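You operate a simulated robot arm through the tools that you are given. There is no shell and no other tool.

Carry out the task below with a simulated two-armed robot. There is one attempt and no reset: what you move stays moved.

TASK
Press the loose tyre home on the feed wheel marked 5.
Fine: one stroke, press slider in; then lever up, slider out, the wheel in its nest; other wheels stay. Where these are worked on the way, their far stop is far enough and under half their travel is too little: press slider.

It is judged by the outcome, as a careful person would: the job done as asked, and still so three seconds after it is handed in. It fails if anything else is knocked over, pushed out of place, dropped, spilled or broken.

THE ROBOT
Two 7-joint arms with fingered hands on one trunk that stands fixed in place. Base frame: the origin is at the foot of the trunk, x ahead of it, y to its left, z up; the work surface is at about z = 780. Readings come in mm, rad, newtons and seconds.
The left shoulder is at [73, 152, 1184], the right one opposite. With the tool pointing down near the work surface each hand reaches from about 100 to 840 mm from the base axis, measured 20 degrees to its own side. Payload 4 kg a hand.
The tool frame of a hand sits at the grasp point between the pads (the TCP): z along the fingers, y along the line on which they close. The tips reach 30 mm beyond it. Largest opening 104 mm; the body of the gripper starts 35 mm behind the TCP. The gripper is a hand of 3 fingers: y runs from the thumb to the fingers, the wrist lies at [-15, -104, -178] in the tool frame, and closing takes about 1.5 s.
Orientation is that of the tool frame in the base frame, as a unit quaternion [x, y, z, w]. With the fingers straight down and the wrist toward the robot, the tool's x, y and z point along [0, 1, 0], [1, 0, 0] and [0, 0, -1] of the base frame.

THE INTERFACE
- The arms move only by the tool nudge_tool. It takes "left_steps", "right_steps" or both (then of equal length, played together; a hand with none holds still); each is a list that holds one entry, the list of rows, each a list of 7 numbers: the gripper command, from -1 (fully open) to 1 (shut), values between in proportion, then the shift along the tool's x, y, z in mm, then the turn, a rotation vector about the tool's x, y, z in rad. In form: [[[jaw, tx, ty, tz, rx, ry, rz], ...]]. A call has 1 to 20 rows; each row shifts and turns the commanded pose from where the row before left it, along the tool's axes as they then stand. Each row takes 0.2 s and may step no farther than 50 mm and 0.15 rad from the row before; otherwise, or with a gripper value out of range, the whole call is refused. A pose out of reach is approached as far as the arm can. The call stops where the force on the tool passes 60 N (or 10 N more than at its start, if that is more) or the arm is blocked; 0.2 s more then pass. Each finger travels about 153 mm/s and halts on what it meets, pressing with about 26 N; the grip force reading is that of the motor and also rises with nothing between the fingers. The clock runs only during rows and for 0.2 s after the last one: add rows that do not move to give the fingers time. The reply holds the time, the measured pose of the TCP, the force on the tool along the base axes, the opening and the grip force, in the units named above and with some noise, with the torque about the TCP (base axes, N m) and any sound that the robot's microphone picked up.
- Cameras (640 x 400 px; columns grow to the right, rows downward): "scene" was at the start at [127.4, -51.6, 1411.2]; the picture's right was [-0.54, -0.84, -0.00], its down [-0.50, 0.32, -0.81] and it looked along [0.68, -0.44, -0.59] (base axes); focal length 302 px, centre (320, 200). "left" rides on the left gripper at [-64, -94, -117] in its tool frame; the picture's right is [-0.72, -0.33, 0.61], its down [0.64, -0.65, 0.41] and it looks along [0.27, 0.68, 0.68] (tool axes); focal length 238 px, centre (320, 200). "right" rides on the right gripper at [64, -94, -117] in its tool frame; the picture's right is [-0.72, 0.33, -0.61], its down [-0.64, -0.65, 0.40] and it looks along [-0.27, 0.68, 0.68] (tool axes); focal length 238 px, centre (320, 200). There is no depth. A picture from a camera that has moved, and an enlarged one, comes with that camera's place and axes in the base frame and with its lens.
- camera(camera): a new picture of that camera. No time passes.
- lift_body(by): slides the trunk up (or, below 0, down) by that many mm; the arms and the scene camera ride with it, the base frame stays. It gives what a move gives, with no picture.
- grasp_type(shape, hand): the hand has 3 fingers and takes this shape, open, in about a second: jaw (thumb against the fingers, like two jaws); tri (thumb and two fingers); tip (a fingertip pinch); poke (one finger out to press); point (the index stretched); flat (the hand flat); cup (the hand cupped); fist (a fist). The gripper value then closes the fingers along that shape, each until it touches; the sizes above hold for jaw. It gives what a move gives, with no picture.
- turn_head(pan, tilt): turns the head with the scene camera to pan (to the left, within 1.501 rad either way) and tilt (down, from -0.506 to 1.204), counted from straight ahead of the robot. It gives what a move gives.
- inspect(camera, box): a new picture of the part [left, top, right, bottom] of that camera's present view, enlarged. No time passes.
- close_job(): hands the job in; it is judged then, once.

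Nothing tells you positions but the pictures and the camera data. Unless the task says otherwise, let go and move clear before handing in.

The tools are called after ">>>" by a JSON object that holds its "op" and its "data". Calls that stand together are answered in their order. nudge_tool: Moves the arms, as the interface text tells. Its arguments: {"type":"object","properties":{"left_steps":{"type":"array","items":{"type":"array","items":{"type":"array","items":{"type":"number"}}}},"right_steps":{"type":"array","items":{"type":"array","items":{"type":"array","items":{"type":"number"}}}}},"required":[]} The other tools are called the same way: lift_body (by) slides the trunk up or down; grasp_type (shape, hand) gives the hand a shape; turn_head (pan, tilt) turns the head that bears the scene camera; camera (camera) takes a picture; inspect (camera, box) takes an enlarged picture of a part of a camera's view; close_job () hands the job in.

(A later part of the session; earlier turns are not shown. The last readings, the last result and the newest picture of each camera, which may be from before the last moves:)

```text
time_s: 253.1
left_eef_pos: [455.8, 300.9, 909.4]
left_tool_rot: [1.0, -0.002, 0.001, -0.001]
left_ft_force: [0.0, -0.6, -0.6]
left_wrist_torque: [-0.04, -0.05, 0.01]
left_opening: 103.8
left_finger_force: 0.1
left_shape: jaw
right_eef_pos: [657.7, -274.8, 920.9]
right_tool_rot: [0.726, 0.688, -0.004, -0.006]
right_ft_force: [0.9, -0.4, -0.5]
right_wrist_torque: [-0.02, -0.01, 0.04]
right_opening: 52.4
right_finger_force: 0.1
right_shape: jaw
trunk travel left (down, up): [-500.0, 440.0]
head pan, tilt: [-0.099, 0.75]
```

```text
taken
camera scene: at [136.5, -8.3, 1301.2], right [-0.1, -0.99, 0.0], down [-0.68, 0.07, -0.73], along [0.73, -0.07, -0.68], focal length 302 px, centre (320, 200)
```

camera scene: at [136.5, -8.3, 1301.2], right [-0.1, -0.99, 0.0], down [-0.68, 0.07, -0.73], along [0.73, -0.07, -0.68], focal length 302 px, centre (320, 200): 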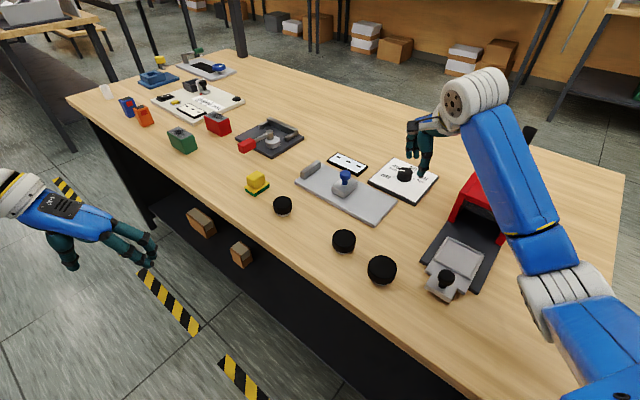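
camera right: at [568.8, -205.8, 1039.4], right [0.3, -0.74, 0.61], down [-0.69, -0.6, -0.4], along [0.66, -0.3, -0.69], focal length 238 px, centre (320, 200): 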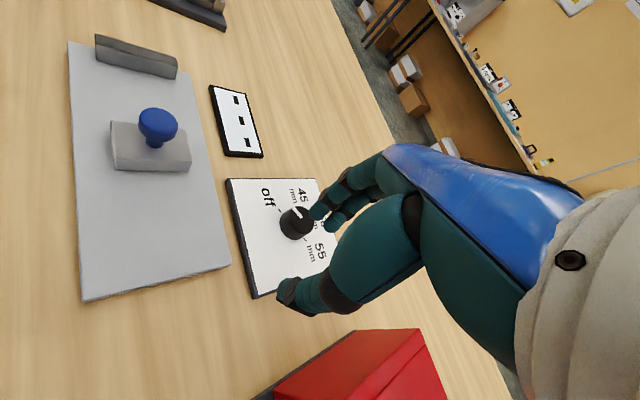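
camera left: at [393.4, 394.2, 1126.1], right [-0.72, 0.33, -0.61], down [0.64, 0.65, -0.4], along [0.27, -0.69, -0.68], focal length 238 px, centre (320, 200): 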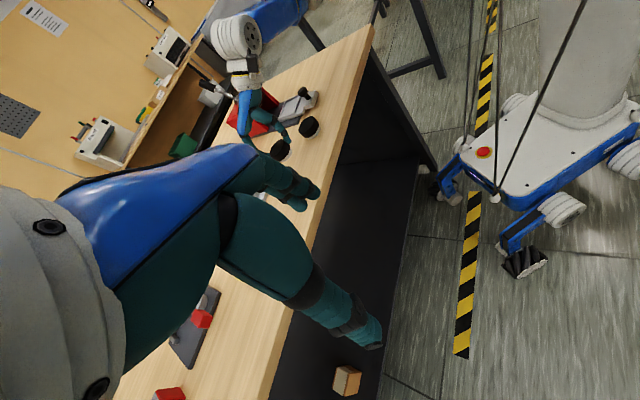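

>>> {"op": "inspect", "data": {"camera": "right", "box": [220, 165, 350, 305]}}

>>> {"op": "inspect", "data": {"camera": "scene", "box": [360, 140, 445, 215]}}

```text
2.86 times, centred on (285, 235) of right
camera zoom: at [568.8, -205.8, 1039.4], right [0.3, -0.74, 0.61], down [-0.69, -0.6, -0.4], along [0.66, -0.3, -0.69], focal length 681 px, centre (420, 100)
```

zoom: 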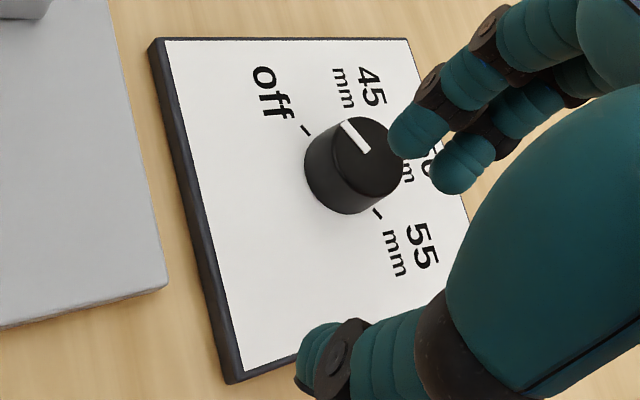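

```text
5.33 times, centred on (402, 178) of scene
camera zoom: at [136.5, -8.3, 1301.2], right [-0.1, -0.99, 0.0], down [-0.68, 0.07, -0.73], along [0.73, -0.07, -0.68], focal length 1609 px, centre (-120, 320)
```

zoom: 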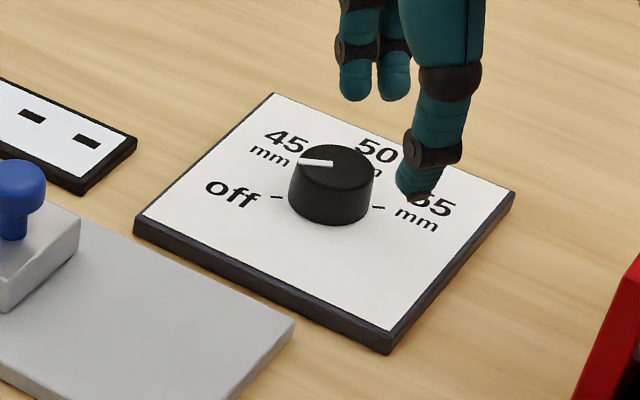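

The pointer is at "off" and the positions are about 60° apart, so "50" is 120° clockwise. I'll bring the right hand over the dial knob and turn it there in two grips.

>>> {"op": "nudge_tool", "data": {"right_steps": [[[-0.25, -5.4, 38.9, 20, 0, 0, 0], [-0.25, -5.4, 38.9, 20, 0, 0, 0], [-0.25, 0, 0, 0, 0, 0, -0.117], [-0.25, 0, 0, 0, 0, 0, -0.117], [-0.25, 0, 0, 0, 0, 0, -0.117], [-0.25, 0, 0, 0, 0, 0, 0]]]}}

>>> {"op": "camera", "data": {"camera": "right"}}

>>> {"op": "inspect", "data": {"camera": "scene", "box": [340, 130, 460, 230]}}

```text
time_s: 254.5
left_eef_pos: [455.9, 301.0, 909.0]
left_tool_rot: [1.0, -0.002, 0.001, 0.0]
left_ft_force: [0.0, -0.7, 0.6]
left_wrist_torque: [0.01, -0.01, 0.03]
left_opening: 103.8
left_finger_force: 0.1
left_shape: jaw
right_eef_pos: [734.0, -289.6, 879.9]
right_tool_rot: [0.593, 0.805, -0.004, -0.006]
right_ft_force: [0.5, 0.3, 0.0]
right_wrist_torque: [0.0, 0.02, -0.02]
right_opening: 64.6
right_finger_force: 0.1
right_shape: jaw
trunk travel left (down, up): [-500.0, 440.0]
head pan, tilt: [-0.099, 0.75]
```

```text
taken
camera right: at [627.3, -256.7, 998.5], right [0.53, -0.59, 0.6], down [-0.44, -0.8, -0.4], along [0.72, -0.05, -0.69], focal length 238 px, centre (320, 200)
```

right: 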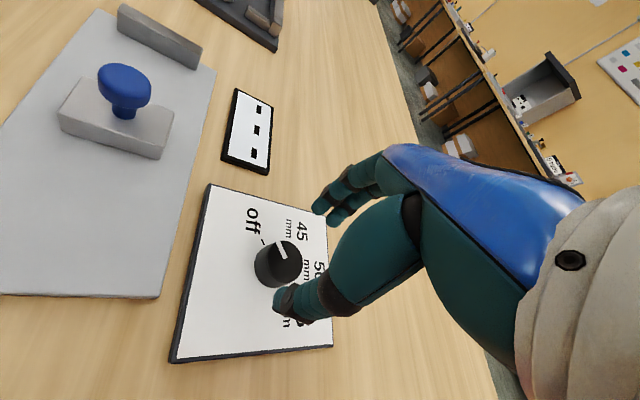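

```text
4.00 times, centred on (400, 180) of scene
camera zoom: at [136.7, -8.4, 1301.1], right [-0.1, -0.99, 0.0], down [-0.68, 0.07, -0.73], along [0.73, -0.07, -0.68], focal length 1207 px, centre (0, 280)
```

zoom: 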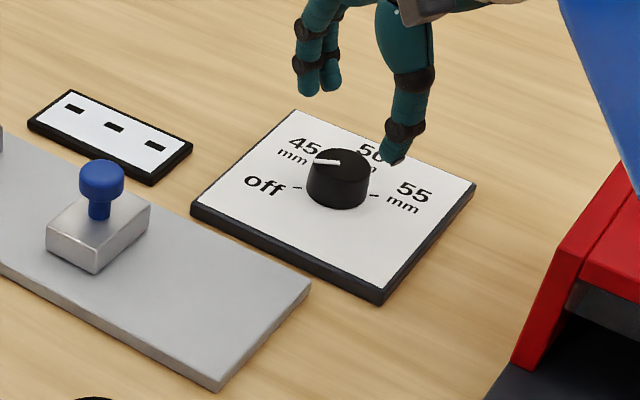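

>>> {"op": "inspect", "data": {"camera": "right", "box": [235, 220, 335, 310]}}

```text
4.44 times, centred on (285, 265) of right
camera zoom: at [627.3, -256.7, 998.5], right [0.53, -0.59, 0.6], down [-0.44, -0.8, -0.4], along [0.72, -0.05, -0.69], focal length 1059 px, centre (476, -89)
```

zoom: 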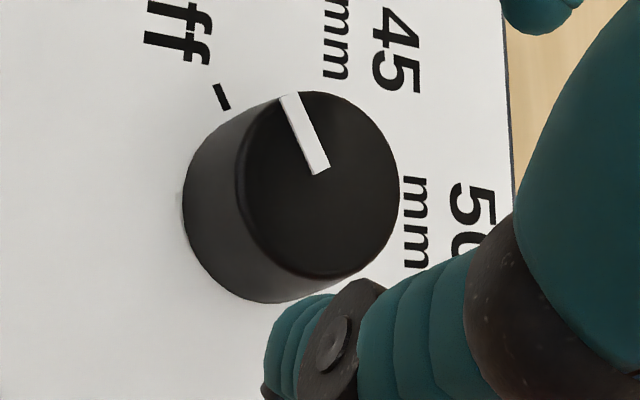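

>>> {"op": "nudge_tool", "data": {"right_steps": [[[-0.25, -6, 7.6, 0, 0, 0, 0], [-0.25, 0, 0, 25, 0, 0, 0], [-0.25, 0, 0, 20, 0, 0, 0], [-0.25, 0, 0, 9, 0, 0, 0], [-0.25, 0, 0, 0, 0, 0, 0]]]}}

>>> {"op": "inspect", "data": {"camera": "right", "box": [220, 160, 380, 320]}}

>>> {"op": "inspect", "data": {"camera": "scene", "box": [360, 140, 450, 220]}}

```text
time_s: 255.7
left_eef_pos: [455.2, 302.5, 909.0]
left_tool_rot: [1.0, -0.002, 0.0, 0.0]
left_ft_force: [0.6, -1.1, -0.6]
left_wrist_torque: [0.0, -0.01, 0.02]
left_opening: 103.6
left_finger_force: 0.0
left_shape: jaw
right_eef_pos: [743.6, -294.3, 825.8]
right_tool_rot: [0.594, 0.804, -0.004, -0.007]
right_ft_force: [1.1, -0.1, 0.1]
right_wrist_torque: [-0.03, 0.0, -0.01]
right_opening: 65.1
right_finger_force: 0.0
right_shape: jaw
trunk travel left (down, up): [-500.0, 440.0]
head pan, tilt: [-0.099, 0.75]
```

```text
2.50 times, centred on (300, 240) of right
camera zoom: at [636.5, -260.0, 943.8], right [0.53, -0.59, 0.6], down [-0.44, -0.8, -0.4], along [0.72, -0.05, -0.69], focal length 596 px, centre (370, 100)
```

zoom: 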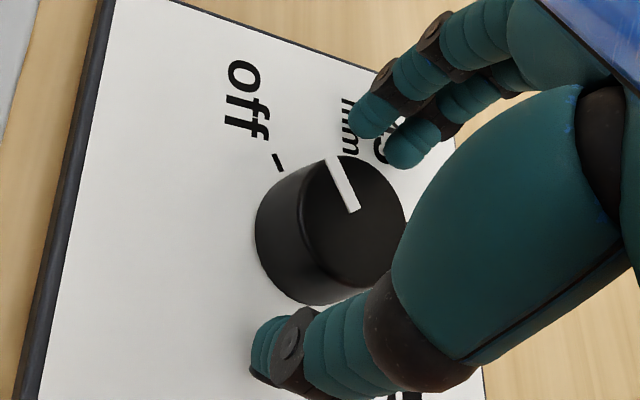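

```text
5.00 times, centred on (405, 180) of scene
camera zoom: at [136.9, -8.4, 1301.1], right [-0.1, -0.99, 0.0], down [-0.68, 0.07, -0.73], along [0.73, -0.07, -0.68], focal length 1509 px, centre (-105, 300)
```

zoom: 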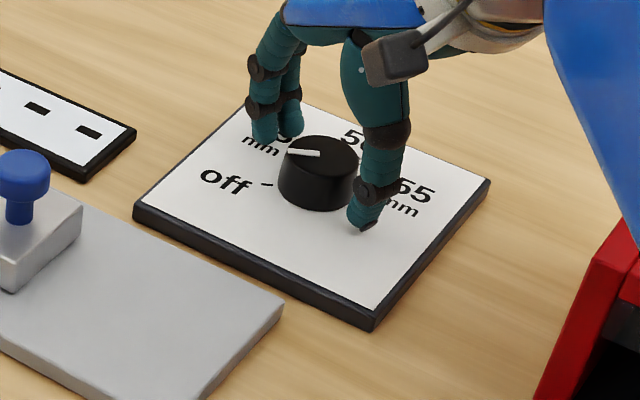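

>>> {"op": "nudge_tool", "data": {"right_steps": [[[0.1, 0, 0, 0, 0, 0, 0], [0.4, 0, 0, 0, 0, 0, 0], [0.7, 0, 0, 0, 0, 0, 0], [1, 0, 0, 0, 0, 0, 0], [1, 0, 0, 0, 0, 0, 0], [1, 0, 0, 0, 0, 0, 0.1], [1, 0, 0, 0, 0, 0, 0.13], [1, 0, 0, 0, 0, 0, 0.13], [1, 0, 0, 0, 0, 0, 0.13], [1, 0, 0, 0, 0, 0, 0.13], [1, 0, 0, 0, 0, 0, 0.13], [1, 0, 0, 0, 0, 0, 0.13], [1, 0, 0, 0, 0, 0, 0.13], [1, 0, 0, 0, 0, 0, 0.07], [1, 0, 0, 0, 0, 0, 0]]]}}

>>> {"op": "inspect", "data": {"camera": "right", "box": [220, 160, 380, 320]}}

>>> {"op": "inspect", "data": {"camera": "scene", "box": [360, 140, 450, 220]}}

```text
time_s: 258.9
left_eef_pos: [455.6, 300.1, 909.4]
left_tool_rot: [1.0, -0.002, 0.0, 0.0]
left_ft_force: [0.2, -0.4, -0.1]
left_wrist_torque: [0.03, -0.01, 0.03]
left_opening: 103.8
left_finger_force: 0.0
left_shape: jaw
right_eef_pos: [742.3, -294.9, 824.5]
right_tool_rot: [0.923, 0.384, -0.005, -0.004]
right_ft_force: [-5.3, -6.6, -1.5]
right_wrist_torque: [-0.19, 0.04, 0.02]
right_opening: 29.8
right_finger_force: 26.3
right_shape: jaw
trunk travel left (down, up): [-500.0, 440.0]
head pan, tilt: [-0.099, 0.75]
```

```text
2.50 times, centred on (300, 240) of right
camera zoom: at [722.6, -183.0, 942.9], right [-0.27, -0.74, 0.61], down [-0.92, 0.01, -0.39], along [0.28, -0.67, -0.68], focal length 596 px, centre (370, 100)
```

zoom: 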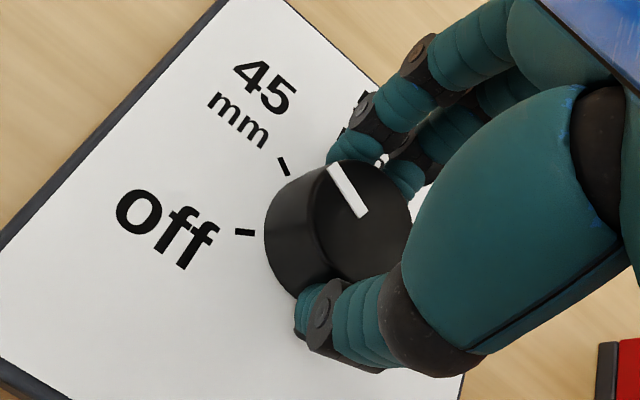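

```text
5.00 times, centred on (405, 180) of scene
camera zoom: at [136.5, -10.2, 1301.1], right [-0.1, -0.99, 0.0], down [-0.68, 0.07, -0.73], along [0.73, -0.07, -0.68], focal length 1509 px, centre (-105, 300)
```

zoom: 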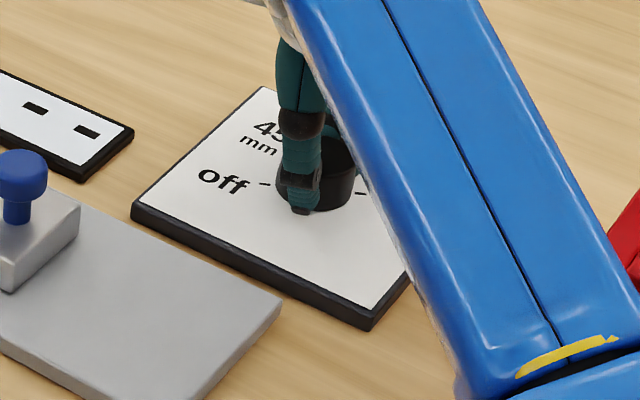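

The knob turned to 45. I'll open, turn the hand back, regrip and turn another 60° to 50.

>>> {"op": "nudge_tool", "data": {"right_steps": [[[0.6, 0, 0, 0, 0, 0, 0], [0.2, 0, 0, 0, 0, 0, 0], [-0.25, 0, 0, 0, 0, 0, 0], [-0.25, 0, 0, 0, 0, 0, 0], [-0.25, 0, 0, 0, 0, 0, -0.13], [-0.25, 0, 0, 0, 0, 0, -0.13], [-0.25, 0, 0, 0, 0, 0, -0.13], [-0.25, 0, 0, 0, 0, 0, -0.13], [-0.25, 0, 0, 0, 0, 0, -0.13], [-0.25, 0, 0, 0, 0, 0, -0.13], [-0.25, 0, 0, 0, 0, 0, -0.13], [-0.25, 0, 0, 0, 0, 0, -0.13], [-0.25, 0, 0, 0, 0, 0, -0.04], [-0.25, 0, 0, 0, 0, 0, 0]]]}}

>>> {"op": "inspect", "data": {"camera": "right", "box": [220, 160, 380, 320]}}

>>> {"op": "inspect", "data": {"camera": "scene", "box": [360, 140, 450, 220]}}

```text
time_s: 261.9
left_eef_pos: [456.5, 300.9, 909.5]
left_tool_rot: [1.0, -0.001, 0.0, 0.001]
left_ft_force: [0.1, 1.0, -0.2]
left_wrist_torque: [0.0, 0.0, 0.03]
left_opening: 103.6
left_finger_force: 0.2
left_shape: jaw
right_eef_pos: [743.0, -292.7, 825.6]
right_tool_rot: [0.594, 0.805, -0.004, -0.006]
right_ft_force: [-0.3, 0.1, -0.5]
right_wrist_torque: [0.0, 0.02, 0.0]
right_opening: 64.4
right_finger_force: 0.0
right_shape: jaw
trunk travel left (down, up): [-500.0, 440.0]
head pan, tilt: [-0.099, 0.75]
```

```text
2.50 times, centred on (300, 240) of right
camera zoom: at [636.1, -259.9, 943.9], right [0.53, -0.59, 0.6], down [-0.44, -0.8, -0.4], along [0.72, -0.05, -0.69], focal length 596 px, centre (370, 100)
```

zoom: 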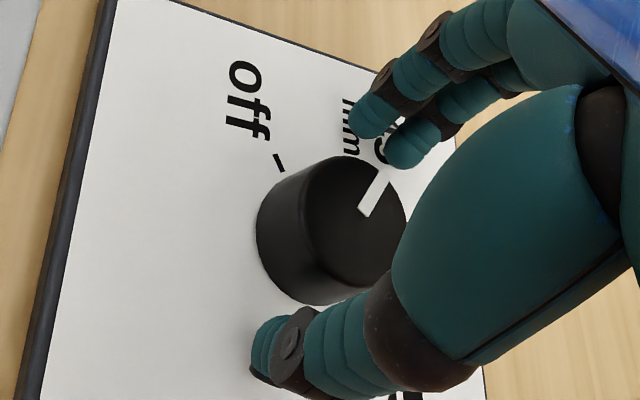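

```text
5.00 times, centred on (405, 180) of scene
camera zoom: at [137.0, -8.3, 1301.1], right [-0.1, -0.99, 0.0], down [-0.68, 0.07, -0.73], along [0.73, -0.07, -0.68], focal length 1509 px, centre (-105, 300)
```

zoom: 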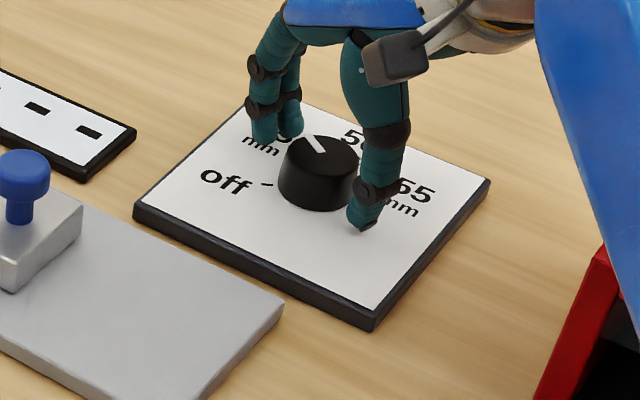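

>>> {"op": "nudge_tool", "data": {"right_steps": [[[0.1, 0, 0, 0, 0, 0, 0], [0.4, 0, 0, 0, 0, 0, 0], [0.7, 0, 0, 0, 0, 0, 0], [1, 0, 0, 0, 0, 0, 0], [1, 0, 0, 0, 0, 0, 0], [1, 0, 0, 0, 0, 0, 0.1], [1, 0, 0, 0, 0, 0, 0.13], [1, 0, 0, 0, 0, 0, 0.13], [1, 0, 0, 0, 0, 0, 0.13], [1, 0, 0, 0, 0, 0, 0.13], [1, 0, 0, 0, 0, 0, 0.13], [1, 0, 0, 0, 0, 0, 0.13], [1, 0, 0, 0, 0, 0, 0.13], [1, 0, 0, 0, 0, 0, 0.07], [1, 0, 0, 0, 0, 0, 0], [0.6, 0, 0, 0, 0, 0, 0], [0.2, 0, 0, 0, 0, 0, 0], [-0.25, 0, 0, 0, 0, 0, 0], [-0.25, 0, 0, -30, 0, 0, 0], [-0.25, 0, 0, -40, 0, 0, 0]]]}}

>>> {"op": "camera", "data": {"camera": "right"}}

>>> {"op": "camera", "data": {"camera": "scene"}}

```text
time_s: 266.1
left_eef_pos: [455.1, 301.8, 909.4]
left_tool_rot: [1.0, -0.001, 0.001, 0.001]
left_ft_force: [-0.1, -0.5, 0.3]
left_wrist_torque: [0.0, -0.03, 0.01]
left_opening: 103.7
left_finger_force: 0.0
left_shape: jaw
right_eef_pos: [744.2, -293.4, 894.5]
right_tool_rot: [0.923, 0.384, -0.005, -0.003]
right_ft_force: [0.5, 0.2, 0.7]
right_wrist_torque: [0.01, 0.03, -0.02]
right_opening: 64.8
right_finger_force: 0.1
right_shape: jaw
trunk travel left (down, up): [-500.0, 440.0]
head pan, tilt: [-0.099, 0.75]
```

```text
taken
camera right: at [723.7, -182.4, 1013.6], right [-0.27, -0.74, 0.62], down [-0.92, 0.01, -0.39], along [0.29, -0.67, -0.68], focal length 238 px, centre (320, 200)
```

right: 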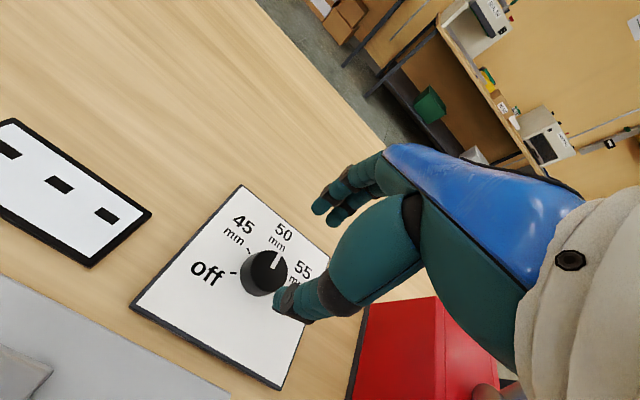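

```text
taken
camera scene: at [136.5, -7.8, 1301.1], right [-0.1, -0.99, 0.0], down [-0.68, 0.07, -0.73], along [0.73, -0.07, -0.68], focal length 302 px, centre (320, 200)
```

scene: 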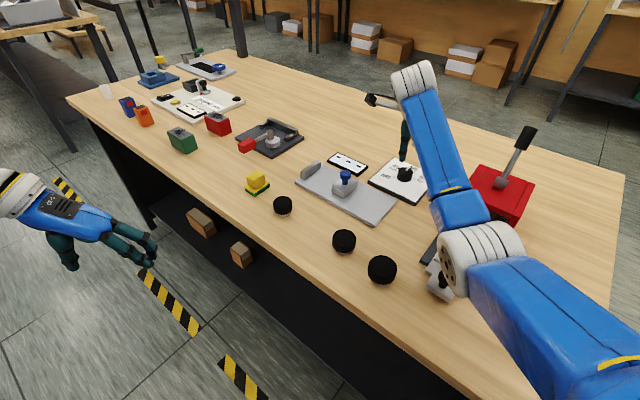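

>>> {"op": "inspect", "data": {"camera": "right", "box": [180, 200, 330, 320]}}

```text
3.33 times, centred on (255, 260) of right
camera zoom: at [723.7, -182.4, 1013.6], right [-0.27, -0.74, 0.62], down [-0.92, 0.01, -0.39], along [0.29, -0.67, -0.68], focal length 794 px, centre (537, 0)
```

zoom: 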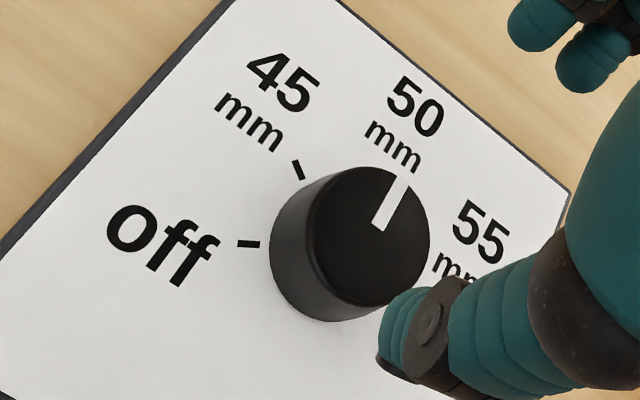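

The dial now points to 50. I'll raise the trunk again for clearance and bring the right hand over wheel B, turned so its fingers will sit at the sides of the press nest.

>>> {"op": "lift_body", "data": {"by": 100}}

>>> {"op": "nudge_tool", "data": {"right_steps": [[[-0.8, -25, -20, 0, 0, 0, -0.131], [-0.8, -25, -20, 0, 0, 0, -0.131], [-0.8, -25, -20, 0, 0, 0, -0.131], [-0.8, 0, -40, 0, 0, 0, -0.131], [-0.8, 0, -40, 0, 0, 0, -0.131], [-0.8, 0, -40, 0, 0, 0, -0.131], [-0.8, 0, -30, 0, 0, 0, -0.131], [-0.8, 0, 0, 0, 0, 0, -0.131], [-0.8, 0, 0, 0, 0, 0, -0.131], [-0.8, 0, 0, 0, 0, 0, -0.131], [-0.8, 0, 0, 0, 0, 0, -0.131], [-0.8, 0, 0, 0, 0, 0, -0.131], [-0.8, 0, 0, 0, 0, 0, 0]]]}}

>>> {"op": "camera", "data": {"camera": "right"}}

>>> {"op": "camera", "data": {"camera": "scene"}}

```text
time_s: 267.4
left_eef_pos: [455.4, 301.4, 1008.3]
left_tool_rot: [1.0, -0.001, 0.0, 0.0]
left_ft_force: [-0.6, 0.9, -0.9]
left_wrist_torque: [-0.01, 0.01, 0.0]
left_opening: 103.8
left_finger_force: 0.0
left_shape: jaw
right_eef_pos: [743.8, -293.7, 995.9]
right_tool_rot: [0.923, 0.385, -0.006, -0.003]
right_ft_force: [0.4, -0.5, 0.3]
right_wrist_torque: [0.01, 0.0, 0.02]
right_opening: 64.7
right_finger_force: 0.1
right_shape: jaw
trunk travel left (down, up): [-600.0, 340.0]
head pan, tilt: [-0.099, 0.75]
```

```text
time_s: 270.2
left_eef_pos: [456.0, 301.5, 1010.0]
left_tool_rot: [1.0, -0.002, 0.001, 0.0]
left_ft_force: [-0.3, 0.8, -0.8]
left_wrist_torque: [-0.01, 0.01, 0.02]
left_opening: 103.7
left_finger_force: 0.1
left_shape: jaw
right_eef_pos: [505.8, -287.7, 999.7]
right_tool_rot: [0.379, 0.925, -0.002, -0.008]
right_ft_force: [0.1, 0.7, -0.1]
right_wrist_torque: [-0.03, 0.02, 0.02]
right_opening: 93.9
right_finger_force: 0.1
right_shape: jaw
trunk travel left (down, up): [-600.0, 340.0]
head pan, tilt: [-0.099, 0.75]
```

```text
taken
camera right: at [395.4, -309.8, 1117.4], right [0.75, -0.27, 0.6], down [-0.01, -0.91, -0.41], along [0.66, 0.3, -0.69], focal length 238 px, centre (320, 200)
```

right: 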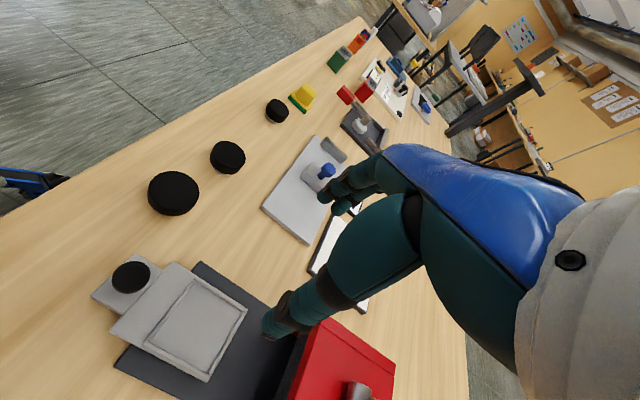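

```text
taken
camera scene: at [136.3, -8.6, 1401.2], right [-0.1, -0.99, 0.0], down [-0.68, 0.07, -0.73], along [0.73, -0.07, -0.68], focal length 302 px, centre (320, 200)
```

scene: 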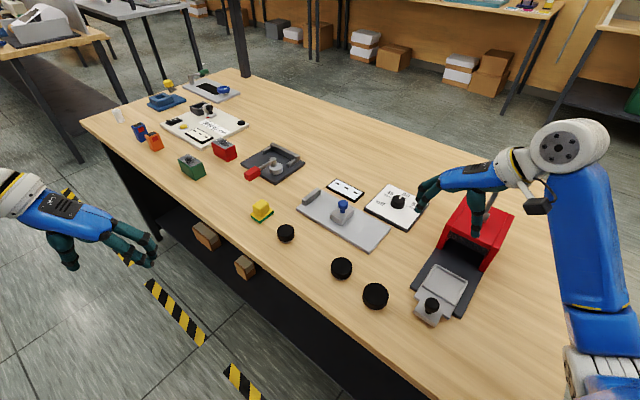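

>>> {"op": "inspect", "data": {"camera": "right", "box": [80, 240, 320, 400]}}

>>> {"op": "inspect", "data": {"camera": "scene", "box": [390, 200, 530, 330]}}

```text
2.50 times, centred on (200, 320) of right
camera zoom: at [395.4, -309.8, 1117.4], right [0.75, -0.27, 0.6], down [-0.01, -0.91, -0.41], along [0.66, 0.3, -0.69], focal length 596 px, centre (620, -100)
```

zoom: 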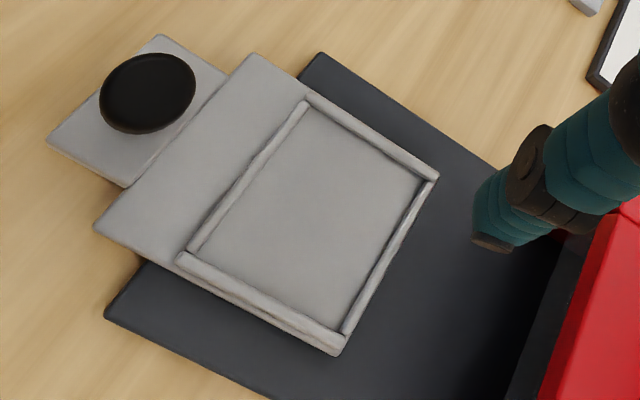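

```text
3.08 times, centred on (460, 265) of scene
camera zoom: at [136.3, -8.6, 1401.2], right [-0.1, -0.99, 0.0], down [-0.68, 0.07, -0.73], along [0.73, -0.07, -0.68], focal length 928 px, centre (-111, 0)
```

zoom: 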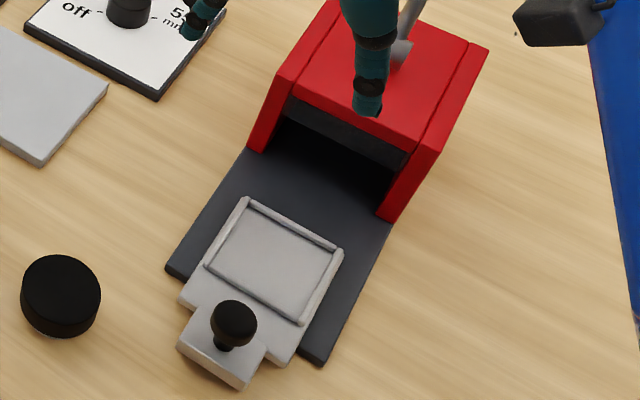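

The nest is about 64 mm square, centred near (467, -322). Now the right hand goes over wheel B at (535, -98).

>>> {"op": "nudge_tool", "data": {"right_steps": [[[-0.8, 22.5, 31.1, 22, 0, 0, 0], [-0.8, 22.5, 31.1, 22, 0, 0, 0], [-0.8, 22.5, 31.1, 22, 0, 0, 0], [-0.8, 22.5, 31.1, 22, 0, 0, 0], [-0.8, 22.5, 31.1, 22, 0, 0, 0], [-0.8, 0, 0, 0, 0, 0, 0]]]}}

>>> {"op": "camera", "data": {"camera": "right"}}

>>> {"op": "inspect", "data": {"camera": "right", "box": [220, 215, 330, 315]}}

```text
time_s: 271.6
left_eef_pos: [456.7, 301.0, 1009.4]
left_tool_rot: [1.0, -0.002, 0.001, 0.001]
left_ft_force: [0.0, -0.7, 0.3]
left_wrist_torque: [0.0, -0.02, -0.01]
left_opening: 103.5
left_finger_force: 0.1
left_shape: jaw
right_eef_pos: [531.5, -97.7, 888.9]
right_tool_rot: [0.381, 0.925, -0.002, -0.007]
right_ft_force: [-1.0, -0.9, -0.3]
right_wrist_torque: [-0.02, 0.0, -0.01]
right_opening: 93.9
right_finger_force: 0.1
right_shape: jaw
trunk travel left (down, up): [-600.0, 340.0]
head pan, tilt: [-0.099, 0.75]
```

```text
taken
camera right: at [421.7, -119.4, 1006.9], right [0.75, -0.27, 0.6], down [-0.01, -0.91, -0.41], along [0.66, 0.3, -0.69], focal length 238 px, centre (320, 200)
```

right: 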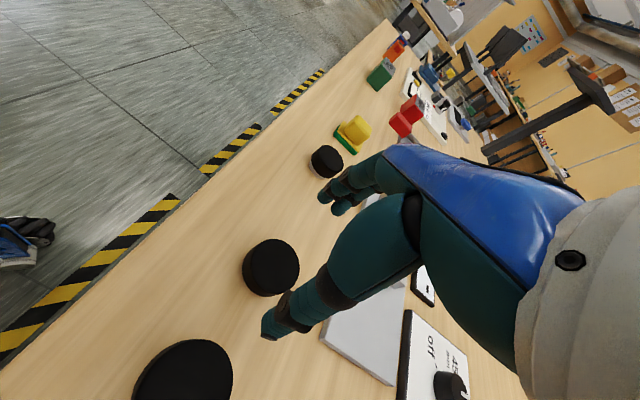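

```text
4.00 times, centred on (275, 265) of right
camera zoom: at [421.7, -119.4, 1006.9], right [0.75, -0.27, 0.6], down [-0.01, -0.91, -0.41], along [0.66, 0.3, -0.69], focal length 953 px, centre (500, -60)
```

zoom: 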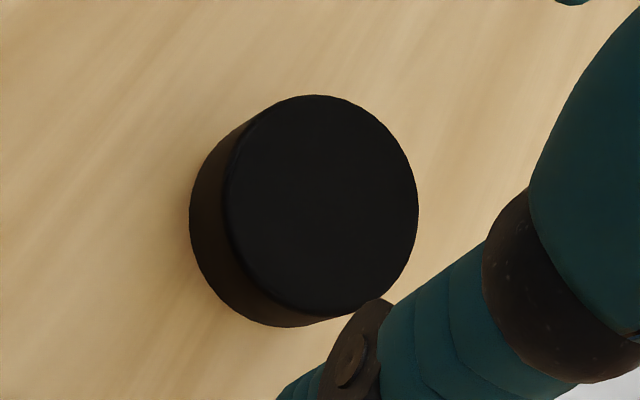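

>>> {"op": "nudge_tool", "data": {"right_steps": [[[-0.8, -3.4, 2, 25, 0, 0, 0], [-0.8, 0, 0, 25, 0, 0, 0], [-0.8, 0, 0, 17, 0, 0, 0], [-0.4, 0, 0, 0, 0, 0, 0], [0, 0, 0, 0, 0, 0, 0], [0.3, 0, 0, 0, 0, 0, 0], [0.6, 0, 0, 0, 0, 0, 0], [1, 0, 0, 0, 0, 0, 0], [1, 0, 0, 0, 0, 0, 0], [1, 0, 0, 0, 0, 0, 0]]]}}

>>> {"op": "inspect", "data": {"camera": "right", "box": [240, 170, 380, 330]}}

>>> {"op": "inspect", "data": {"camera": "scene", "box": [290, 210, 410, 310]}}

```text
time_s: 273.8
left_eef_pos: [456.2, 300.5, 1009.3]
left_tool_rot: [1.0, -0.002, -0.001, 0.0]
left_ft_force: [-0.8, 0.7, 0.3]
left_wrist_torque: [-0.01, 0.02, 0.02]
left_opening: 103.7
left_finger_force: 0.1
left_shape: jaw
right_eef_pos: [536.9, -97.8, 821.8]
right_tool_rot: [0.38, 0.925, -0.001, -0.007]
right_ft_force: [0.1, 0.5, 1.0]
right_wrist_torque: [-0.01, -0.01, -0.02]
right_opening: 41.7
right_finger_force: 25.8
right_shape: jaw
trunk travel left (down, up): [-600.0, 340.0]
head pan, tilt: [-0.099, 0.75]
```

```text
2.50 times, centred on (310, 250) of right
camera zoom: at [426.2, -120.3, 940.3], right [0.75, -0.28, 0.6], down [-0.01, -0.91, -0.41], along [0.66, 0.3, -0.69], focal length 596 px, centre (345, 75)
```

zoom: 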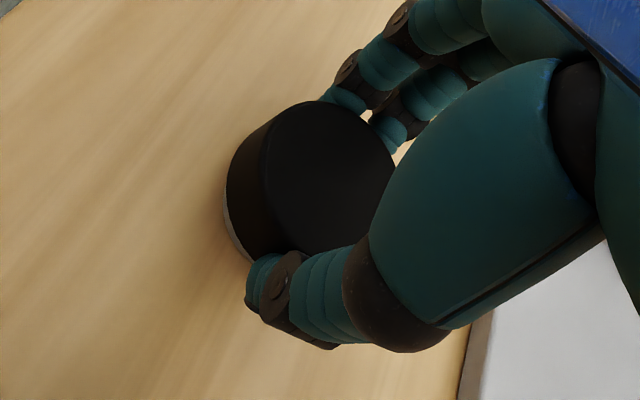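

```text
4.00 times, centred on (350, 260) of scene
camera zoom: at [136.8, -8.0, 1401.1], right [-0.1, -0.99, 0.0], down [-0.68, 0.07, -0.73], along [0.73, -0.07, -0.68], focal length 1207 px, centre (200, -40)
```

zoom: 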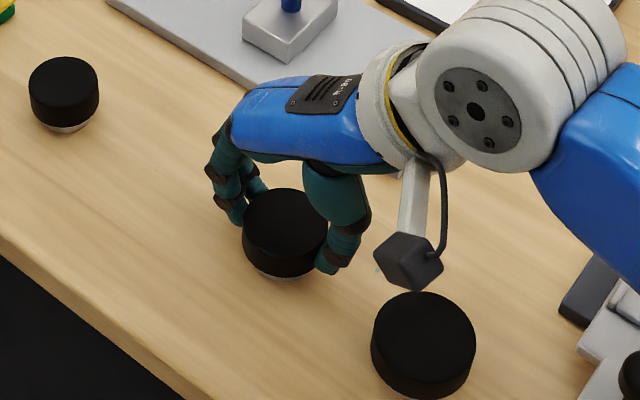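

B is gripped upright. I'll lift it and carry it over the nest.

>>> {"op": "nudge_tool", "data": {"right_steps": [[[1, 0, 0, -10, 0, 0, 0], [1, 0, 0, -30, 0, 0, 0], [1, 0, 0, -40, 0, 0, 0], [1, -17.9, -34.7, 0, 0, 0, 0], [1, -17.9, -34.7, 0, 0, 0, 0], [1, -17.9, -34.7, 0, 0, 0, 0], [1, -17.9, -34.7, 0, 0, 0, 0], [1, -17.9, -34.7, 0, 0, 0, 0], [1, -17.9, -34.7, 0, 0, 0, 0], [1, 0, 0, 0, 0, 0, 0]]]}}

>>> {"op": "camera", "data": {"camera": "right"}}

>>> {"op": "inspect", "data": {"camera": "scene", "box": [380, 200, 520, 330]}}

```text
time_s: 276.0
left_eef_pos: [456.5, 300.4, 1009.4]
left_tool_rot: [1.0, -0.002, 0.0, 0.0]
left_ft_force: [0.4, -0.1, 0.6]
left_wrist_torque: [-0.02, -0.03, -0.02]
left_opening: 103.5
left_finger_force: 0.1
left_shape: jaw
right_eef_pos: [466.5, -322.6, 905.0]
right_tool_rot: [0.38, 0.925, -0.002, -0.007]
right_ft_force: [0.5, -0.2, -0.9]
right_wrist_torque: [0.01, -0.01, -0.02]
right_opening: 42.0
right_finger_force: 26.0
right_shape: jaw
trunk travel left (down, up): [-600.0, 340.0]
head pan, tilt: [-0.099, 0.75]
```

```text
taken
camera right: at [356.3, -344.5, 1022.7], right [0.75, -0.28, 0.6], down [-0.01, -0.91, -0.41], along [0.66, 0.3, -0.69], focal length 238 px, centre (320, 200)
```

right: 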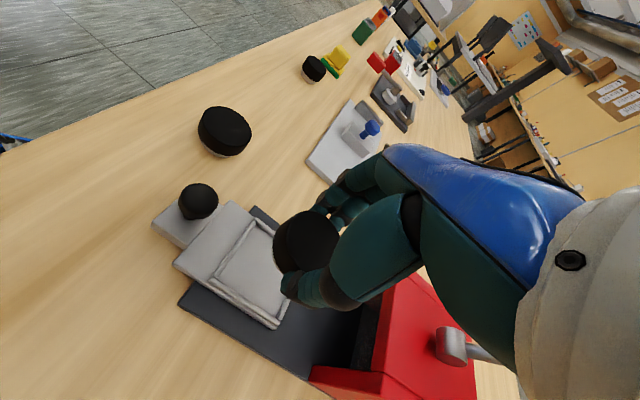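

```text
3.08 times, centred on (450, 265) of scene
camera zoom: at [136.8, -9.6, 1401.1], right [-0.1, -0.99, 0.0], down [-0.68, 0.07, -0.73], along [0.73, -0.07, -0.68], focal length 928 px, centre (-80, 0)
```

zoom: 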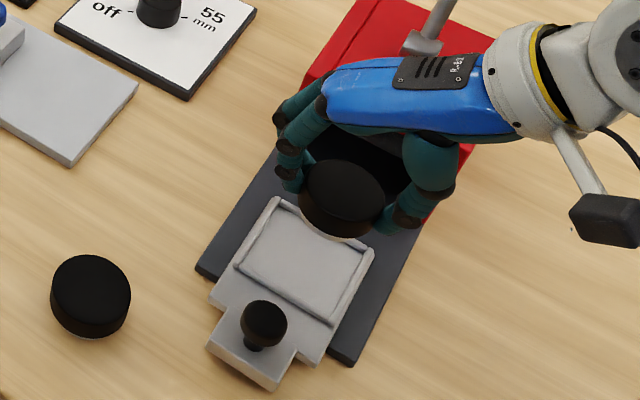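

>>> {"op": "inspect", "data": {"camera": "right", "box": [150, 190, 350, 340]}}

```text
2.67 times, centred on (250, 265) of right
camera zoom: at [356.3, -344.5, 1022.7], right [0.75, -0.28, 0.6], down [-0.01, -0.91, -0.41], along [0.66, 0.3, -0.69], focal length 636 px, centre (507, 27)
```

zoom: 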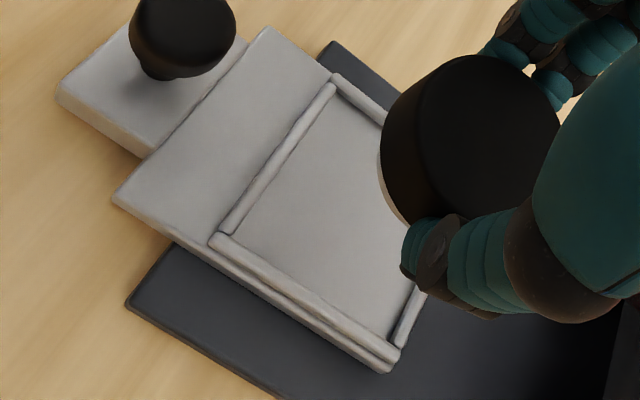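

>>> {"op": "nudge_tool", "data": {"right_steps": [[[1, -2.2, 4.9, 0, 0, 0, 0], [1, 0, 0, 25, 0, 0, 0], [1, 0, 0, 20, 0, 0, 0], [1, 0, 0, 7, 0, 0, 0], [1, 0, 0, 0, 0, 0, 0]]]}}

>>> {"op": "inspect", "data": {"camera": "scene", "box": [390, 210, 510, 320]}}

>>> {"op": "inspect", "data": {"camera": "right", "box": [180, 150, 380, 340]}}

```text
time_s: 277.2
left_eef_pos: [456.5, 300.4, 1009.5]
left_tool_rot: [1.0, -0.003, -0.001, 0.001]
left_ft_force: [1.3, -0.3, -0.2]
left_wrist_torque: [0.0, 0.02, -0.03]
left_opening: 104.0
left_finger_force: 0.2
left_shape: jaw
right_eef_pos: [472.4, -320.1, 851.3]
right_tool_rot: [0.381, 0.925, -0.001, -0.007]
right_ft_force: [0.8, 0.1, -1.7]
right_wrist_torque: [0.0, -0.01, 0.01]
right_opening: 42.0
right_finger_force: 25.6
right_shape: jaw
trunk travel left (down, up): [-600.0, 340.0]
head pan, tilt: [-0.099, 0.75]
```

```text
3.64 times, centred on (450, 265) of scene
camera zoom: at [136.4, -9.4, 1401.1], right [-0.1, -0.99, 0.0], down [-0.68, 0.07, -0.73], along [0.73, -0.07, -0.68], focal length 1097 px, centre (-153, -36)
```

zoom: 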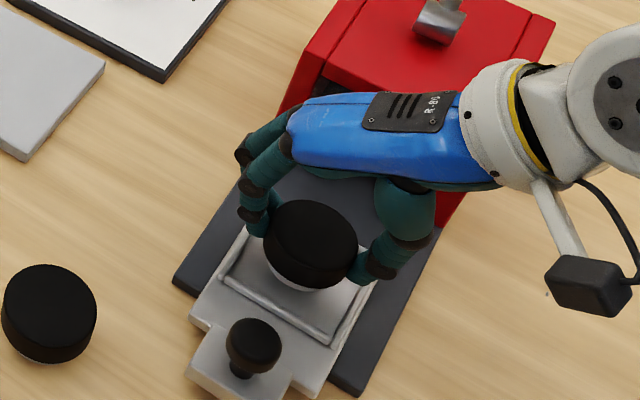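

```text
2.11 times, centred on (280, 245) of right
camera zoom: at [361.3, -342.7, 969.1], right [0.75, -0.28, 0.6], down [-0.01, -0.91, -0.41], along [0.66, 0.3, -0.69], focal length 502 px, centre (404, 105)
```

zoom: 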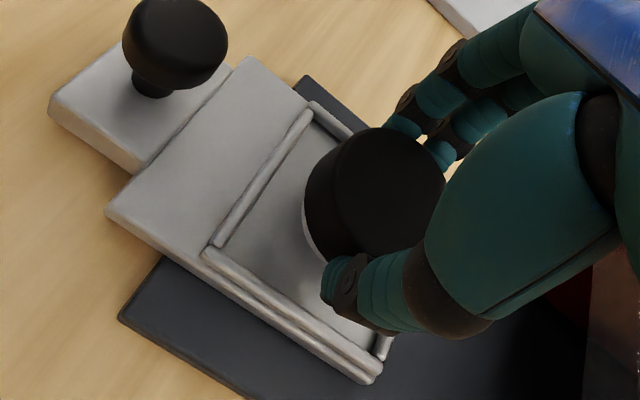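

>>> {"op": "nudge_tool", "data": {"right_steps": [[[1, 0, 0, 2, 0, 0, 0], [1, 0, 0, 2, 0, 0, 0], [1, 0, 0, 2, 0, 0, 0], [1, 0, 0, 0, 0, 0, 0]]]}}

>>> {"op": "inspect", "data": {"camera": "scene", "box": [390, 210, 510, 320]}}

```text
time_s: 278.2
left_eef_pos: [456.1, 301.4, 1009.3]
left_tool_rot: [1.0, -0.002, 0.0, 0.0]
left_ft_force: [0.4, -0.2, -0.5]
left_wrist_torque: [0.0, 0.02, 0.0]
left_opening: 103.6
left_finger_force: 0.1
left_shape: jaw
right_eef_pos: [471.2, -321.5, 842.1]
right_tool_rot: [0.38, 0.925, -0.002, -0.007]
right_ft_force: [0.7, 0.4, -1.9]
right_wrist_torque: [-0.01, 0.05, 0.02]
right_opening: 42.1
right_finger_force: 25.5
right_shape: jaw
trunk travel left (down, up): [-600.0, 340.0]
head pan, tilt: [-0.099, 0.75]
```

```text
3.64 times, centred on (450, 265) of scene
camera zoom: at [136.3, -9.4, 1401.2], right [-0.1, -0.99, 0.0], down [-0.68, 0.07, -0.73], along [0.73, -0.07, -0.68], focal length 1097 px, centre (-153, -36)
```

zoom: 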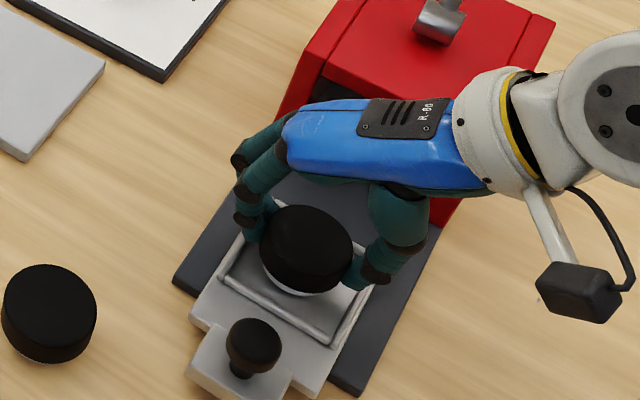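

>>> {"op": "nudge_tool", "data": {"right_steps": [[[1, 0, 0, 1.5, 0, 0, 0], [1, 0, 0, 1.5, 0, 0, 0], [1, 0, 0, 0, 0, 0, 0]]]}}

>>> {"op": "inspect", "data": {"camera": "right", "box": [180, 150, 380, 340]}}

```text
time_s: 279.0
left_eef_pos: [454.9, 300.3, 1009.8]
left_tool_rot: [1.0, -0.003, 0.0, 0.0]
left_ft_force: [0.9, 0.2, 0.1]
left_wrist_torque: [0.01, 0.01, -0.03]
left_opening: 103.9
left_finger_force: 0.1
left_shape: jaw
right_eef_pos: [471.6, -320.1, 841.4]
right_tool_rot: [0.38, 0.925, -0.001, -0.007]
right_ft_force: [-1.0, -0.6, 2.0]
right_wrist_torque: [-0.04, 0.01, -0.04]
right_opening: 41.9
right_finger_force: 26.5
right_shape: jaw
trunk travel left (down, up): [-600.0, 340.0]
head pan, tilt: [-0.099, 0.75]
```

```text
2.11 times, centred on (280, 245) of right
camera zoom: at [361.9, -342.2, 959.8], right [0.75, -0.28, 0.6], down [-0.01, -0.91, -0.41], along [0.66, 0.3, -0.69], focal length 502 px, centre (404, 105)
```

zoom: 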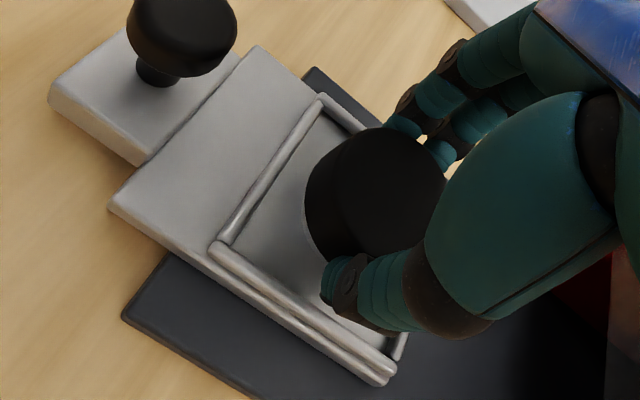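

The wheel touches the nest floor. I'll release it and rise straight up.

>>> {"op": "nudge_tool", "data": {"right_steps": [[[0.6, 0, 0, 0, 0, 0, 0], [0.3, 0, 0, 0, 0, 0, 0], [0, 0, 0, 0, 0, 0, 0], [-0.3, 0, 0, 0, 0, 0, 0], [-0.6, 0, 0, 0, 0, 0, 0], [-0.6, 0, 0, 0, 0, 0, 0], [-0.6, 0, 0, -20, 0, 0, 0], [-0.6, 0, 0, -35, 0, 0, 0], [-0.6, 0, 0, -40, 0, 0, 0], [-0.6, 0, 0, -40, 0, 0, 0], [-0.6, 0, 0, 0, 0, 0, 0]]]}}

>>> {"op": "camera", "data": {"camera": "right"}}

>>> {"op": "inspect", "data": {"camera": "scene", "box": [390, 190, 530, 320]}}

```text
time_s: 281.4
left_eef_pos: [455.9, 300.2, 1010.1]
left_tool_rot: [1.0, -0.003, 0.001, 0.001]
left_ft_force: [-0.2, 0.2, 0.1]
left_wrist_torque: [0.0, -0.02, -0.01]
left_opening: 103.6
left_finger_force: 0.0
left_shape: jaw
right_eef_pos: [474.3, -321.4, 977.3]
right_tool_rot: [0.381, 0.925, -0.002, -0.007]
right_ft_force: [0.3, 0.2, 0.1]
right_wrist_torque: [0.01, 0.02, -0.01]
right_opening: 82.9
right_finger_force: 0.0
right_shape: jaw
trunk travel left (down, up): [-600.0, 340.0]
head pan, tilt: [-0.099, 0.75]
```

```text
taken
camera right: at [365.2, -344.0, 1096.2], right [0.75, -0.28, 0.6], down [-0.01, -0.91, -0.41], along [0.66, 0.3, -0.69], focal length 238 px, centre (320, 200)
```

right: 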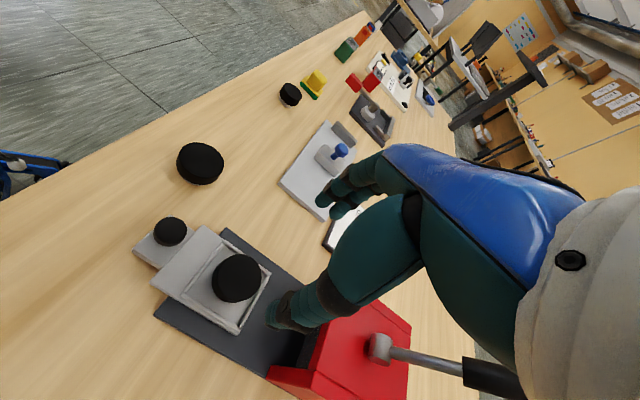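

```text
3.08 times, centred on (460, 255) of scene
camera zoom: at [136.1, -9.3, 1401.2], right [-0.1, -0.99, 0.0], down [-0.68, 0.07, -0.73], along [0.73, -0.07, -0.68], focal length 928 px, centre (-111, 31)
```

zoom: 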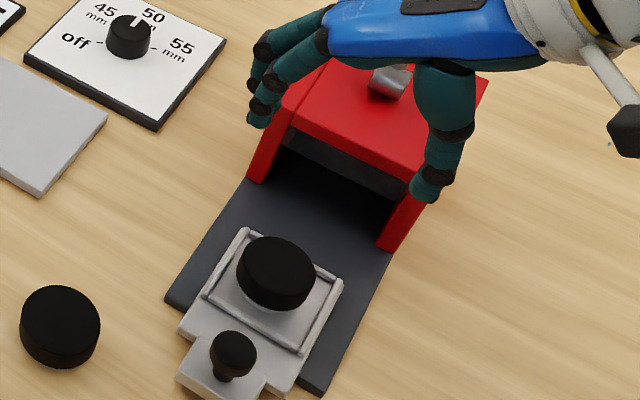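

B sits centred in the nest. Now for the slider: I'll lean the right hand away from the press and bring it over the black slider knob near (406, -261).

>>> {"op": "nudge_tool", "data": {"right_steps": [[[-0.3, 0, 0, 0, 0, -0.125, 0], [-0.3, 0, 0, 0, 0, -0.125, 0], [-0.3, 0, 0, 0, 0, -0.125, 0], [-0.3, 0, 0, 0, 0, -0.125, 0], [-0.3, 37.7, -1.7, 1.1, 0, 0, 0], [-0.3, 37.7, -1.7, 1.1, 0, 0, 0], [-0.3, 37.7, -1.7, 1.1, 0, 0, 0], [-0.3, 0, 0, 0, 0, 0, 0]]]}}

>>> {"op": "camera", "data": {"camera": "right"}}

>>> {"op": "camera", "data": {"camera": "scene"}}

```text
time_s: 283.2
left_eef_pos: [457.2, 299.8, 1009.5]
left_tool_rot: [1.0, -0.002, 0.001, 0.0]
left_ft_force: [-0.5, -0.2, 0.7]
left_wrist_torque: [-0.04, 0.0, 0.02]
left_opening: 103.9
left_finger_force: 0.0
left_shape: jaw
right_eef_pos: [424.6, -277.4, 938.6]
right_tool_rot: [0.368, 0.898, -0.096, 0.223]
right_ft_force: [-0.4, -0.1, 0.6]
right_wrist_torque: [-0.02, -0.01, 0.03]
right_opening: 68.1
right_finger_force: 0.1
right_shape: jaw
right hand out of reach, approached as far as the arm can: row 7
trunk travel left (down, up): [-600.0, 340.0]
head pan, tilt: [-0.099, 0.75]
```

```text
taken
camera right: at [279.7, -263.9, 1012.2], right [0.48, -0.01, 0.88], down [0.08, -1.0, -0.05], along [0.87, 0.09, -0.48], focal length 238 px, centre (320, 200)
```

right: 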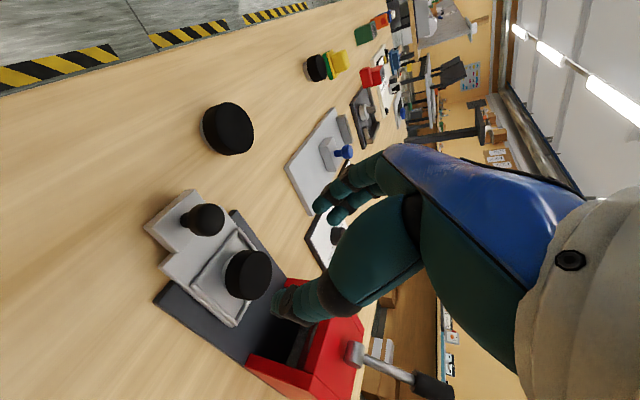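

```text
taken
camera scene: at [135.8, -9.1, 1401.2], right [-0.1, -0.99, 0.0], down [-0.68, 0.07, -0.73], along [0.73, -0.07, -0.68], focal length 302 px, centre (320, 200)
```

scene: 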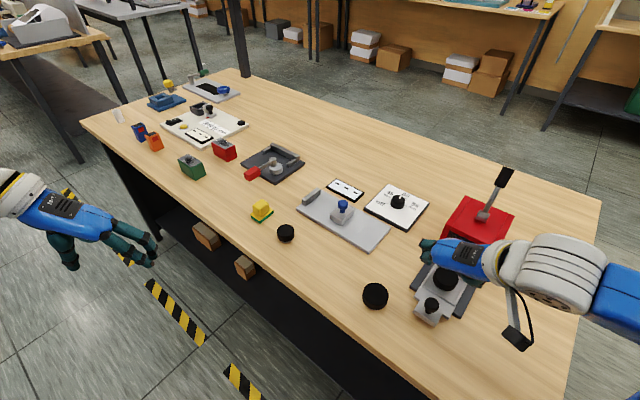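

The right arm is too folded there. I'll raise the trunk by 200 mm so the arm can hang lower and reach the knob comfortably.

>>> {"op": "lift_body", "data": {"by": 200}}

>>> {"op": "nudge_tool", "data": {"right_steps": [[[-0.3, 0, 0, 0, 0, 0, 0], [-0.3, -12.6, -13.6, 42.9, 0, 0, 0], [-0.3, -12.6, -13.6, 42.9, 0, 0, 0], [-0.3, 0, 0, 0, 0, 0, 0]]]}}

>>> {"op": "camera", "data": {"camera": "right"}}

>>> {"op": "camera", "data": {"camera": "scene"}}

```text
time_s: 285.4
left_eef_pos: [456.5, 300.3, 1210.1]
left_tool_rot: [1.0, -0.002, 0.0, 0.0]
left_ft_force: [-1.3, -0.3, -0.4]
left_wrist_torque: [0.0, 0.01, 0.0]
left_opening: 103.5
left_finger_force: 0.0
left_shape: jaw
right_eef_pos: [424.1, -275.7, 1139.8]
right_tool_rot: [0.368, 0.898, -0.096, 0.221]
right_ft_force: [-0.4, 0.6, -0.5]
right_wrist_torque: [-0.01, -0.02, -0.02]
right_opening: 68.0
right_finger_force: 0.0
right_shape: jaw
trunk travel left (down, up): [-800.0, 140.0]
head pan, tilt: [-0.099, 0.75]
```

```text
time_s: 286.4
left_eef_pos: [456.4, 297.4, 1209.2]
left_tool_rot: [1.0, -0.002, 0.001, 0.001]
left_ft_force: [0.0, 0.6, 0.3]
left_wrist_torque: [-0.02, -0.02, 0.01]
left_opening: 103.5
left_finger_force: 0.0
left_shape: jaw
right_eef_pos: [449.0, -339.8, 1072.4]
right_tool_rot: [0.368, 0.898, -0.094, 0.221]
right_ft_force: [-0.5, -0.3, 0.0]
right_wrist_torque: [-0.02, 0.0, 0.04]
right_opening: 67.7
right_finger_force: 0.1
right_shape: jaw
trunk travel left (down, up): [-800.0, 140.0]
head pan, tilt: [-0.099, 0.75]
```

```text
taken
camera right: at [304.2, -328.8, 1147.2], right [0.48, -0.01, 0.88], down [0.08, -1.0, -0.05], along [0.87, 0.09, -0.48], focal length 238 px, centre (320, 200)
```

right: 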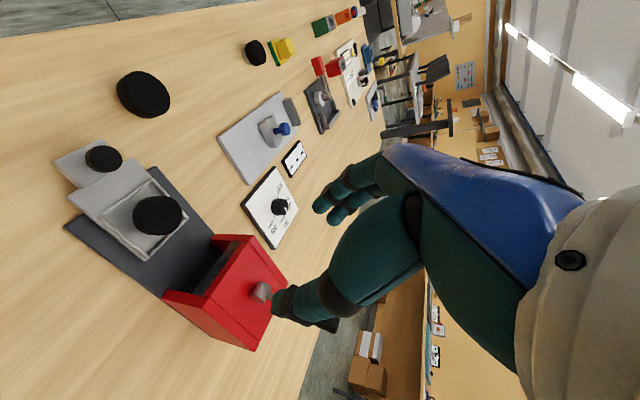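

```text
taken
camera scene: at [136.5, -10.2, 1601.2], right [-0.1, -0.99, 0.0], down [-0.68, 0.07, -0.73], along [0.73, -0.07, -0.68], focal length 302 px, centre (320, 200)
```

scene: 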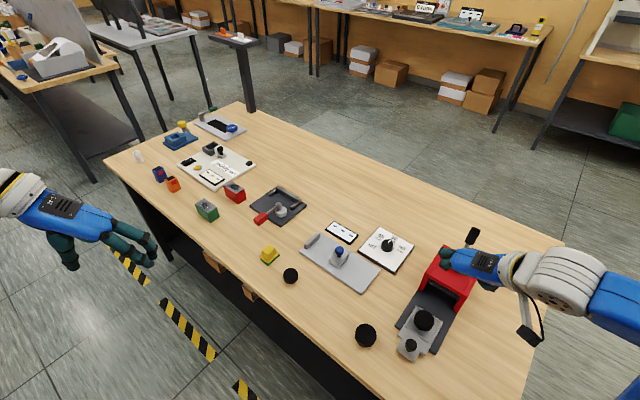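

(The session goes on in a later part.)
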